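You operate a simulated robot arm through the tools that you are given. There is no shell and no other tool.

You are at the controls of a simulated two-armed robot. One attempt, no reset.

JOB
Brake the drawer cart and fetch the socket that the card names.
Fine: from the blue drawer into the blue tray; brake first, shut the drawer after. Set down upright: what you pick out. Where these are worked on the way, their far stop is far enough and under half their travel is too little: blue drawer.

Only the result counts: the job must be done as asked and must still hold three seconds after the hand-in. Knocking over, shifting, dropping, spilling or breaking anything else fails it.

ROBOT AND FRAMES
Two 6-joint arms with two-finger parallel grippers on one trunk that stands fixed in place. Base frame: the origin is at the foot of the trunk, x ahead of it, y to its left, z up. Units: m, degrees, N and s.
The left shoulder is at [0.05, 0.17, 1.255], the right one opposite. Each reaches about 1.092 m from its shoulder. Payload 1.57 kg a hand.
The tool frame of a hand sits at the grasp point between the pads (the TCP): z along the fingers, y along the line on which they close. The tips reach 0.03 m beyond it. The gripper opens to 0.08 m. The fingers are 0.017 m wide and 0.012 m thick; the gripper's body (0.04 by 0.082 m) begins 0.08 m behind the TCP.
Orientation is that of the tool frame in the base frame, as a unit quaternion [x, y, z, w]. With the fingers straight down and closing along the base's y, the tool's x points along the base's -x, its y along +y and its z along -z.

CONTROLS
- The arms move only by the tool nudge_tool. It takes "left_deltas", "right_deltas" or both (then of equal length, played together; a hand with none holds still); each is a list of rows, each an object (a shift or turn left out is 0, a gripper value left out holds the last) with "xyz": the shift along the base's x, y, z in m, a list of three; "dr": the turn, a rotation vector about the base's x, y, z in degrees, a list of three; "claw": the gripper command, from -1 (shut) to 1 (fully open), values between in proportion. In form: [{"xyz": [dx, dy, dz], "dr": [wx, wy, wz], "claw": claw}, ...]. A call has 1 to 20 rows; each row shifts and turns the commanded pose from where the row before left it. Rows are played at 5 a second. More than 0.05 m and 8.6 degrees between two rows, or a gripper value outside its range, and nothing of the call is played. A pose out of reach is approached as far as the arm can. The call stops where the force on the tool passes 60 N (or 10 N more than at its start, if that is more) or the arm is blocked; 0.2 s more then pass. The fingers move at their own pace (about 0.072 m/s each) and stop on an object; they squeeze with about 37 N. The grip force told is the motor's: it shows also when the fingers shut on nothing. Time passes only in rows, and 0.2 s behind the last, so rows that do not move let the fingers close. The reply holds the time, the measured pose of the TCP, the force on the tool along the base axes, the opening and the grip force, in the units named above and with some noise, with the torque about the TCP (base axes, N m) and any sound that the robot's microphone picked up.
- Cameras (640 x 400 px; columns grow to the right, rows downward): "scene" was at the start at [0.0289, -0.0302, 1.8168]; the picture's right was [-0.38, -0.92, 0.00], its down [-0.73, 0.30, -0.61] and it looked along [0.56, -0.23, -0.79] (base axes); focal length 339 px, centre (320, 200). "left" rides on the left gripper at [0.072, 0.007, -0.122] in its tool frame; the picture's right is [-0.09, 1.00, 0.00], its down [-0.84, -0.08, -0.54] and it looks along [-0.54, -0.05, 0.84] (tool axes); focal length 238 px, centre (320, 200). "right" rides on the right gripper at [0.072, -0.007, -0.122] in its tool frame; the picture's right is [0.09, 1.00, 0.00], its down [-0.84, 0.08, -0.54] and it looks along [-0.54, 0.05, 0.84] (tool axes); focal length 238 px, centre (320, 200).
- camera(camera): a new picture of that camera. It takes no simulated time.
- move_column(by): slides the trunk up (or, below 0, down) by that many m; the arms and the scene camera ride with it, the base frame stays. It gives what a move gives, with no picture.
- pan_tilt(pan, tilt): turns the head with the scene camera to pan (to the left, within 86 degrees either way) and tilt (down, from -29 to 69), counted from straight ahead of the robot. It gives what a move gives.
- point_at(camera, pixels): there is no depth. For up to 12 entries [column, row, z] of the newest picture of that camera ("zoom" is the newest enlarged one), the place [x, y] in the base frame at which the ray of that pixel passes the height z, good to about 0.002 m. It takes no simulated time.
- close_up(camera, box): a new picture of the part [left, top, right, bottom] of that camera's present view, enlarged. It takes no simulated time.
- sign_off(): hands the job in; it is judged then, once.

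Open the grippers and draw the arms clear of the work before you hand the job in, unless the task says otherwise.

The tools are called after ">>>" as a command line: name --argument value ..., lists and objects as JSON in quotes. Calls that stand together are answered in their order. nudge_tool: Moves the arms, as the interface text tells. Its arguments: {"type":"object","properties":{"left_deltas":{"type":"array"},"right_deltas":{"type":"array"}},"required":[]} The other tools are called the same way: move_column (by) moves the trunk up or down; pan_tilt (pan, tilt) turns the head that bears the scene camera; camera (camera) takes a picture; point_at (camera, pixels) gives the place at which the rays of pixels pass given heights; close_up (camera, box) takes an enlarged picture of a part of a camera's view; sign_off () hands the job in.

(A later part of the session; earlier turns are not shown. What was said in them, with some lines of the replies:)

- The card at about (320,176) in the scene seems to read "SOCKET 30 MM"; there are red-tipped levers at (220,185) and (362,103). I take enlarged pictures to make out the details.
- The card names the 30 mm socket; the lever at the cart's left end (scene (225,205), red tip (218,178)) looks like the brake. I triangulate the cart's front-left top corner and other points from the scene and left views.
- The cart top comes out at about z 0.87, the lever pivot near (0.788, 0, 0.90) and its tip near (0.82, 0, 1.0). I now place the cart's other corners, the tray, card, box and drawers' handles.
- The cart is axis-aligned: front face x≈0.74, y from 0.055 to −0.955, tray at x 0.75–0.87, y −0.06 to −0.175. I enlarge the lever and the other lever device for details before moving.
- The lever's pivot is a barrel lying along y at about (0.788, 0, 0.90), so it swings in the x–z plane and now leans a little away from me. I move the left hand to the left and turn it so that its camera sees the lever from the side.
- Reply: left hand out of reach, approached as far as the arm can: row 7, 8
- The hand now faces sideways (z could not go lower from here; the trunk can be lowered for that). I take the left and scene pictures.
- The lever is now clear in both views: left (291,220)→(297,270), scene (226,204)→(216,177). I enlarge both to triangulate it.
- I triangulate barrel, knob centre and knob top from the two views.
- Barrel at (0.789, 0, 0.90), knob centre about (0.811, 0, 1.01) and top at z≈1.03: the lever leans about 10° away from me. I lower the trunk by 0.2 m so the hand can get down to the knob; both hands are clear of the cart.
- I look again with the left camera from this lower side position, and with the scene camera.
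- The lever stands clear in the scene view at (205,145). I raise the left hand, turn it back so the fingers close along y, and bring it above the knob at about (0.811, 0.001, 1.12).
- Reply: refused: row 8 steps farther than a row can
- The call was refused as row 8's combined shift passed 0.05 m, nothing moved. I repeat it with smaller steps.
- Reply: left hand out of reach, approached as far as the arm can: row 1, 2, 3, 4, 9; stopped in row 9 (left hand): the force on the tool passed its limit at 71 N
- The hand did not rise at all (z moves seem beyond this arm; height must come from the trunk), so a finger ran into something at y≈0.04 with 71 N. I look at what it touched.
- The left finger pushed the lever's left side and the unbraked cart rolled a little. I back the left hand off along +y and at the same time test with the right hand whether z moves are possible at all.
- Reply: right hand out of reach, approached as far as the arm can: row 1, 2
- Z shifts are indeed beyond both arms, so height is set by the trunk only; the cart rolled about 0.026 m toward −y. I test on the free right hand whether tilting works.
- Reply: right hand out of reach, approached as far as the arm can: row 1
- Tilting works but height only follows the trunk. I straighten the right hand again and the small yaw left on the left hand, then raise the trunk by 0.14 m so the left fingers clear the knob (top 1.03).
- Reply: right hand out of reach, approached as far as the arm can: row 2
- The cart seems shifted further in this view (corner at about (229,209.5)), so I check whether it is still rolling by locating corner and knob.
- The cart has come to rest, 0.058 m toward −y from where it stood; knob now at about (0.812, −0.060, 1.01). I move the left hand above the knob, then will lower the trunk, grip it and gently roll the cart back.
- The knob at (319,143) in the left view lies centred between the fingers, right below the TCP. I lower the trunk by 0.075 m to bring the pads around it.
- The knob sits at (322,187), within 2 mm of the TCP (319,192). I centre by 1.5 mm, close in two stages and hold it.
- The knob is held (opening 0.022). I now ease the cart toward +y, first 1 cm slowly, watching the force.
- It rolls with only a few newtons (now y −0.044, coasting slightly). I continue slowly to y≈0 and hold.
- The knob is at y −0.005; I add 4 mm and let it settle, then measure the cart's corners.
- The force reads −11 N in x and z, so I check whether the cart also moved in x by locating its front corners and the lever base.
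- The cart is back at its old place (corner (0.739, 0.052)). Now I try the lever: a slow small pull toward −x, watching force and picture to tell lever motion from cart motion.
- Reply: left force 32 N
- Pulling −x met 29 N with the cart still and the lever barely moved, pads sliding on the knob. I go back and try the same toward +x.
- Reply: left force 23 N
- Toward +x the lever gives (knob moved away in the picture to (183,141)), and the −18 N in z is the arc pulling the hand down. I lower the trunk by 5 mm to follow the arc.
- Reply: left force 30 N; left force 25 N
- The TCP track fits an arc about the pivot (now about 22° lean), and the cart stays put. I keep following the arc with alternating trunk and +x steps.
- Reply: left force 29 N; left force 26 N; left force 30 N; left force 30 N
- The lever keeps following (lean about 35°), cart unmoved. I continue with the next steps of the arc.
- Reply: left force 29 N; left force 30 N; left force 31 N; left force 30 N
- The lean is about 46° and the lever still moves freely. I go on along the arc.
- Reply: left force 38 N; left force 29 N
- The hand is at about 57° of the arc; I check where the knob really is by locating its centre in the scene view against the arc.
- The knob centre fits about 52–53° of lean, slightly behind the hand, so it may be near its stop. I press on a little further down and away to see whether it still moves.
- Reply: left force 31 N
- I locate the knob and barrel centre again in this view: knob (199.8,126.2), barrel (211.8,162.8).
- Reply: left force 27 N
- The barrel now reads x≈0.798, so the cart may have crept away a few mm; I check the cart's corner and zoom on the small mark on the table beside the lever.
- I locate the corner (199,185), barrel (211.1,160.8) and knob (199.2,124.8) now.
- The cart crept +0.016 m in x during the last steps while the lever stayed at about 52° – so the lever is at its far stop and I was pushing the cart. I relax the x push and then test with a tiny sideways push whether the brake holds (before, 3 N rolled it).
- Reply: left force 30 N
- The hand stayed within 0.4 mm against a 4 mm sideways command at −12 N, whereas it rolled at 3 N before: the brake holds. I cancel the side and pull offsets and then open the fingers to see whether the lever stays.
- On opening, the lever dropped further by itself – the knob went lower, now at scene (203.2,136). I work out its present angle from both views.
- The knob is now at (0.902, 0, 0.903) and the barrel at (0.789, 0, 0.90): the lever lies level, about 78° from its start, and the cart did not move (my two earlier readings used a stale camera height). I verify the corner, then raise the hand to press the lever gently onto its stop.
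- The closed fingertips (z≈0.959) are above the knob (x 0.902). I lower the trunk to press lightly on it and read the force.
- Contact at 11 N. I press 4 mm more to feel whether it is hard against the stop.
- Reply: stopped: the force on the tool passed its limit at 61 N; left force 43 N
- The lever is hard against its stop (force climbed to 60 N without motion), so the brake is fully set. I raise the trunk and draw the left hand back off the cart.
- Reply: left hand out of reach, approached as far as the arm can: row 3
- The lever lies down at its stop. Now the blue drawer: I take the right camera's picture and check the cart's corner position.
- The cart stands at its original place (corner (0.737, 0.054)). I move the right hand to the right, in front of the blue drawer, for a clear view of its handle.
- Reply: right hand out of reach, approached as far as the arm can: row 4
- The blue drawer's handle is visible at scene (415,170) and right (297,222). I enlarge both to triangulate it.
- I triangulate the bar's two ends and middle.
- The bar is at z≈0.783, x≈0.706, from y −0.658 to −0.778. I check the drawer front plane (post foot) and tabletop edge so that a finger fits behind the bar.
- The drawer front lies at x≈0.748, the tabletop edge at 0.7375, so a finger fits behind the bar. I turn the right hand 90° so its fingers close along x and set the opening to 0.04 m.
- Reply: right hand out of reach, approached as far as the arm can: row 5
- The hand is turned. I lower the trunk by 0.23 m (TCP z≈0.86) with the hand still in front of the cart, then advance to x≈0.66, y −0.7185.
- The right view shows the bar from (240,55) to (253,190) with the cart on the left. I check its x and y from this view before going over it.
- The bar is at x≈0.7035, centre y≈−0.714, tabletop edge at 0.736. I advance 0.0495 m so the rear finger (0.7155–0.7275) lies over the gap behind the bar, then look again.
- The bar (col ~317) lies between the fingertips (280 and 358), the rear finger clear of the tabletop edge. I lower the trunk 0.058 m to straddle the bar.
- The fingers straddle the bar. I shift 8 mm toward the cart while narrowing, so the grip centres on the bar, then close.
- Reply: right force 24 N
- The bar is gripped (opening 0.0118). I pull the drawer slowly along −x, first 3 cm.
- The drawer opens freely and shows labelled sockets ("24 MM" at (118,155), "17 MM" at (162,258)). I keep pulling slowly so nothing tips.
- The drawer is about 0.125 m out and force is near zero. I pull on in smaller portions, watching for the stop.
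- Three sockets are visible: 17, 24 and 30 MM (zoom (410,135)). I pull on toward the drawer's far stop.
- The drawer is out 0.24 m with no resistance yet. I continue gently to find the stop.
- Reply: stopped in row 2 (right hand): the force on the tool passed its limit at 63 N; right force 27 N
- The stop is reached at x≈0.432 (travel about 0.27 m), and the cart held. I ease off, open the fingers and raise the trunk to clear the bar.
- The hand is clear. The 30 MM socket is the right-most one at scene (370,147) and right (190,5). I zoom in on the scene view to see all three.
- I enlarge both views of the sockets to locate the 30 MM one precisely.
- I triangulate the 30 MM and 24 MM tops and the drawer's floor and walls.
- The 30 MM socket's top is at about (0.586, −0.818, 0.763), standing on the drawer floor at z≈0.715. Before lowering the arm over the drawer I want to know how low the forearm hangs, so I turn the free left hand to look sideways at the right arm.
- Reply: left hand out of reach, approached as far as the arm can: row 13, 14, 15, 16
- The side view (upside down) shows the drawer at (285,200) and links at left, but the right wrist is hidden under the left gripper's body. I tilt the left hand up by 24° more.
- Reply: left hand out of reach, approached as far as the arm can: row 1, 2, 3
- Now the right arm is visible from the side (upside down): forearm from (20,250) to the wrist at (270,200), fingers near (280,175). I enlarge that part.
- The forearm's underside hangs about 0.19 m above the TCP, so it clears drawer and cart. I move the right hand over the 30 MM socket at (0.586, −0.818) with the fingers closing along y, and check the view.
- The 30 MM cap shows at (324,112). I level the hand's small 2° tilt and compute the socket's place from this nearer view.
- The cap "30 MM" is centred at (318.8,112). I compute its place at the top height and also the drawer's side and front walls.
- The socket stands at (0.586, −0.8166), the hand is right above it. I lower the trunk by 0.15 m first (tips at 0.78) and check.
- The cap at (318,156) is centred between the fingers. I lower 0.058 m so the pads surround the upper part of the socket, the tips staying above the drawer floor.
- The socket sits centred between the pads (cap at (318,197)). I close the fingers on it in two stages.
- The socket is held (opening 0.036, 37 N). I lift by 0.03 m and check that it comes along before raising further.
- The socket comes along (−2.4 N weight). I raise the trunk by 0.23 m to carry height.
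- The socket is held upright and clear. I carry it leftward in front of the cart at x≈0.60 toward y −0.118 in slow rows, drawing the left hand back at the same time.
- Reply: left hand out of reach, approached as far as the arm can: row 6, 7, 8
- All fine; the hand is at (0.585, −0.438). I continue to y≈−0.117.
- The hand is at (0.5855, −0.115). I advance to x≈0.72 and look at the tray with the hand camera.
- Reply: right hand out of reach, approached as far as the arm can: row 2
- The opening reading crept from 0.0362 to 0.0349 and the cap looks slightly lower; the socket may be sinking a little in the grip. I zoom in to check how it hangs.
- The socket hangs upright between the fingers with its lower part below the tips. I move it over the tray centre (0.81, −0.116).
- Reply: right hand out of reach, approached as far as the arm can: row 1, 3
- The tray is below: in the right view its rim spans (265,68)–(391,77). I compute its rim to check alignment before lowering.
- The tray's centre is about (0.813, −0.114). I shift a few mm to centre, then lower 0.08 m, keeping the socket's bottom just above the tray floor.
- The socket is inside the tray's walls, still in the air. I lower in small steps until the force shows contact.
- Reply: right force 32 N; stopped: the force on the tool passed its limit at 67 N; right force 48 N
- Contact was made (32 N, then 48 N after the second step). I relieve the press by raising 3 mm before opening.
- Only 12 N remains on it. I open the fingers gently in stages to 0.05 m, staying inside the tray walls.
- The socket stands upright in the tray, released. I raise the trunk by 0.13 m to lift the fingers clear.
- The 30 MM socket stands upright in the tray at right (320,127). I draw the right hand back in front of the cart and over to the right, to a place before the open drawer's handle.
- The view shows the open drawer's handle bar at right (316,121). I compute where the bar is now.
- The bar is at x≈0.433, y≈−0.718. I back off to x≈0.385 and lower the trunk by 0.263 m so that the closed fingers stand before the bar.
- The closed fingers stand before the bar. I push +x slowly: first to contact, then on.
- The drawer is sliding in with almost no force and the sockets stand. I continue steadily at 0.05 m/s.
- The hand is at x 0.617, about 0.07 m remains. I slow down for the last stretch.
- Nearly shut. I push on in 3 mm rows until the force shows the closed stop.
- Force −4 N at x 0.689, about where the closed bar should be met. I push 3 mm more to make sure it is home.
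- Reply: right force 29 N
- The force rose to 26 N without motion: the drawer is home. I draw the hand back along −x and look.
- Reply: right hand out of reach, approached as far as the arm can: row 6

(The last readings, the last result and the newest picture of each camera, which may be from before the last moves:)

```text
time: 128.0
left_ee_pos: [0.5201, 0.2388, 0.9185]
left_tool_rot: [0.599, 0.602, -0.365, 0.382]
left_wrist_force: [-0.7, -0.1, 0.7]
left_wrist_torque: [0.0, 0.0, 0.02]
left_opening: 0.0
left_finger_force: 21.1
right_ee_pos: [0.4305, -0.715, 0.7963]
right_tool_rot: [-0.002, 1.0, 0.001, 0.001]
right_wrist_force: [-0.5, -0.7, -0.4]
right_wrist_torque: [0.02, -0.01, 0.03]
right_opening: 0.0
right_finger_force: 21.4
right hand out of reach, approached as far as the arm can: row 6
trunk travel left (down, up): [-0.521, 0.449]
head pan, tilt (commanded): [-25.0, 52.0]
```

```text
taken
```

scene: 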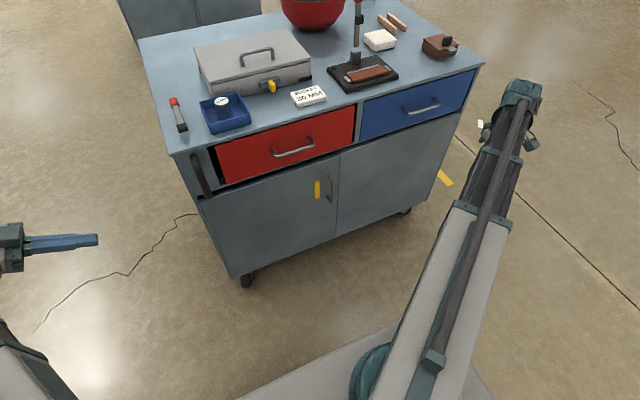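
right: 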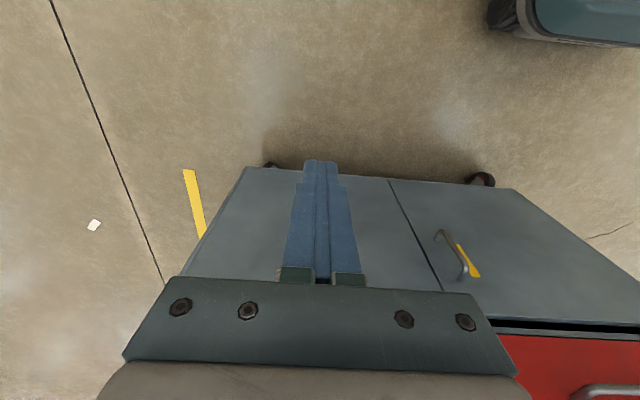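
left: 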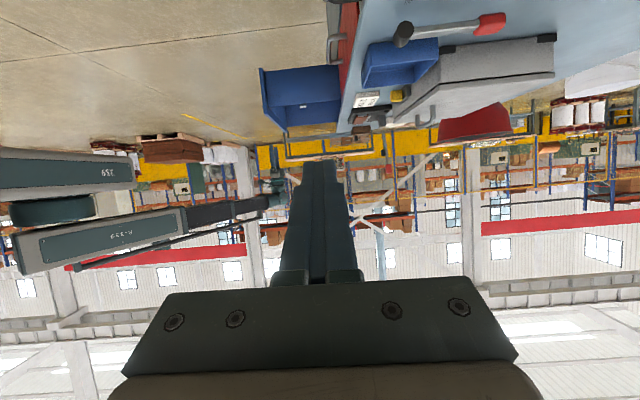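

The blue drawer looks flush. I raise the trunk 0.25 m, open both grippers and check everything in enlarged views.

>>> move_column --by 0.25

>>> nudge_tool --right_deltas '[{"xyz": [-0.03, -0.02, 0], "claw": 1}, {}, {}, {}]' --left_deltas '[{"xyz": [-0.03, 0.02, 0], "claw": 1}, {}, {}, {}]'

>>> camera --camera "scene"

>>> close_up --camera "scene" --box '[170, 130, 330, 230]'

>>> close_up --camera "scene" --box '[330, 80, 490, 190]'

```text
time: 130.6
left_ee_pos: [0.5221, 0.2398, 1.1686]
left_tool_rot: [0.599, 0.602, -0.365, 0.381]
left_wrist_force: [-0.7, -0.3, 0.4]
left_wrist_torque: [-0.01, 0.02, -0.02]
left_opening: 0.0
left_finger_force: 21.1
right_ee_pos: [0.4309, -0.7159, 1.0448]
right_tool_rot: [-0.002, 1.0, 0.0, 0.002]
right_wrist_force: [0.3, -0.3, -0.7]
right_wrist_torque: [-0.02, 0.02, 0.0]
right_opening: 0.0002
right_finger_force: 21.1
trunk travel left (down, up): [-0.771, 0.199]
head pan, tilt (commanded): [-25.0, 52.0]
```

```text
time: 131.6
left_ee_pos: [0.5032, 0.2368, 1.1672]
left_tool_rot: [0.597, 0.606, -0.359, 0.384]
left_wrist_force: [0.4, -0.5, -0.4]
left_wrist_torque: [0.0, 0.02, 0.02]
left_opening: 0.0803
left_finger_force: 0.0
left hand out of reach, approached as far as the arm can: row 1
right_ee_pos: [0.4007, -0.7341, 1.0445]
right_tool_rot: [-0.001, 1.0, 0.001, 0.002]
right_wrist_force: [0.6, -0.1, 1.1]
right_wrist_torque: [0.01, -0.02, -0.02]
right_opening: 0.0799
right_finger_force: 0.1
trunk travel left (down, up): [-0.771, 0.199]
head pan, tilt (commanded): [-25.0, 52.0]
```

```text
taken
```

scene: 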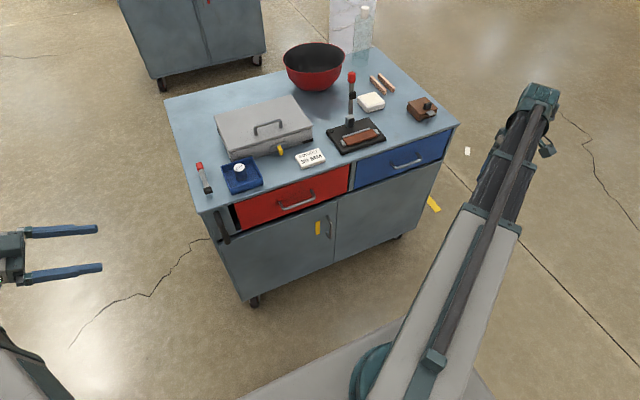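

```text
4.00 times, centred on (250, 180) of scene
```

zoom: 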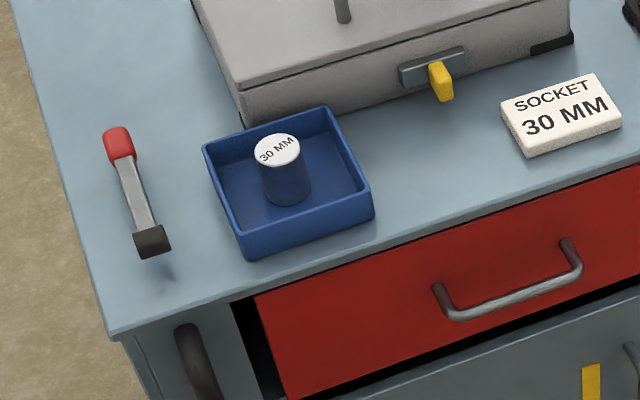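

```text
3.64 times, centred on (410, 135) of scene
```

zoom: 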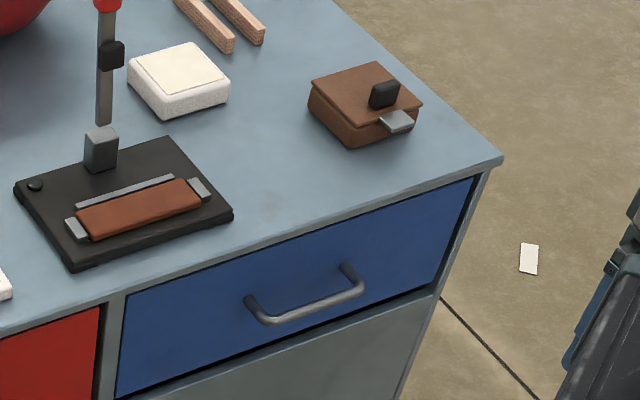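

All seems in place: drawer flush, lever down, socket upright in the tray. I verify the cart's corners and the lever's position once more.

>>> point_at --camera "scene" --pixels '[[197.5, 213.7, 0.87], [460.3, 123.2, 0.87], [200, 166.2, 0.903], [208, 190.5, 0.9], [239.3, 167.2, 0.92]]'

>>> nudge_tool --left_deltas '[{}, {}, {}, {}, {}]'

>>> close_up --camera "scene" --box '[170, 80, 470, 260]'

```text
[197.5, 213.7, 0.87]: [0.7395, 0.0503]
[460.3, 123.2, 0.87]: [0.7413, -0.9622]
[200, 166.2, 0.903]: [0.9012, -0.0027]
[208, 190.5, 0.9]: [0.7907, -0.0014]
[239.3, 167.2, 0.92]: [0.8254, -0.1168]
```

```text
time: 132.8
left_ee_pos: [0.5028, 0.2373, 1.1676]
left_tool_rot: [0.597, 0.606, -0.358, 0.384]
left_wrist_force: [-0.2, -0.4, -0.4]
left_wrist_torque: [0.01, 0.03, -0.02]
left_opening: 0.0798
left_finger_force: 0.1
right_ee_pos: [0.4003, -0.7335, 1.0459]
right_tool_rot: [-0.001, 1.0, 0.001, 0.001]
right_wrist_force: [-0.5, 0.5, -0.4]
right_wrist_torque: [0.0, -0.03, -0.03]
right_opening: 0.0799
right_finger_force: 0.0
trunk travel left (down, up): [-0.771, 0.199]
head pan, tilt (commanded): [-25.0, 52.0]
```

```text
2.13 times, centred on (320, 170) of scene
```

zoom: 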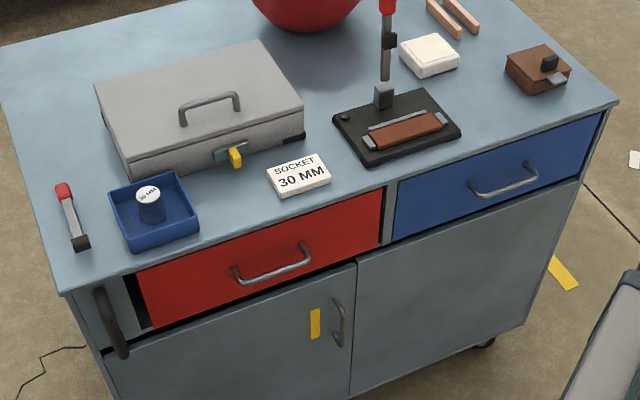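

The scene is steady: the cart is at its starting place (corner (0.740, 0.050)), the brake lever is down at (0.901, 0), and the blue drawer is shut. The 30 MM socket stands upright in the blue tray, and both grippers are open and clear of the work. I hand the job in.

>>> sign_off

```text
The job is handed in.
```

I set the cart's brake, took the 30 mm socket from the blue drawer and stood it upright in the blue tray, then shut the drawer. The job is handed in.

- **Brake:** the lever is down, hard against its stop. With it partly down the cart already resisted a 12 N sideways push. It then held when I pulled the drawer to its far stop.
- **Drawer:** I opened it fully, about 0.27 m, and took out only the 30 mm socket. The 17 and 24 mm sockets were still standing when I last saw inside. The drawer then shut against its stop.
- **Socket:** it slipped a few millimetres in the grip on the way, and I pressed it to about 67 N when setting it down. It stands upright in the tray.

**Cart moved along the way:** before the brake was on, a left finger hit the lever and the cart rolled about 6 cm to its right (−y). I rolled it back, and its corners now measure within about 5 mm of where they started. Everything on top of it looked in place. If the cart's movement along the way counts, this is the weak point of the attempt.

Both grippers are open and the arms are clear of the cart.
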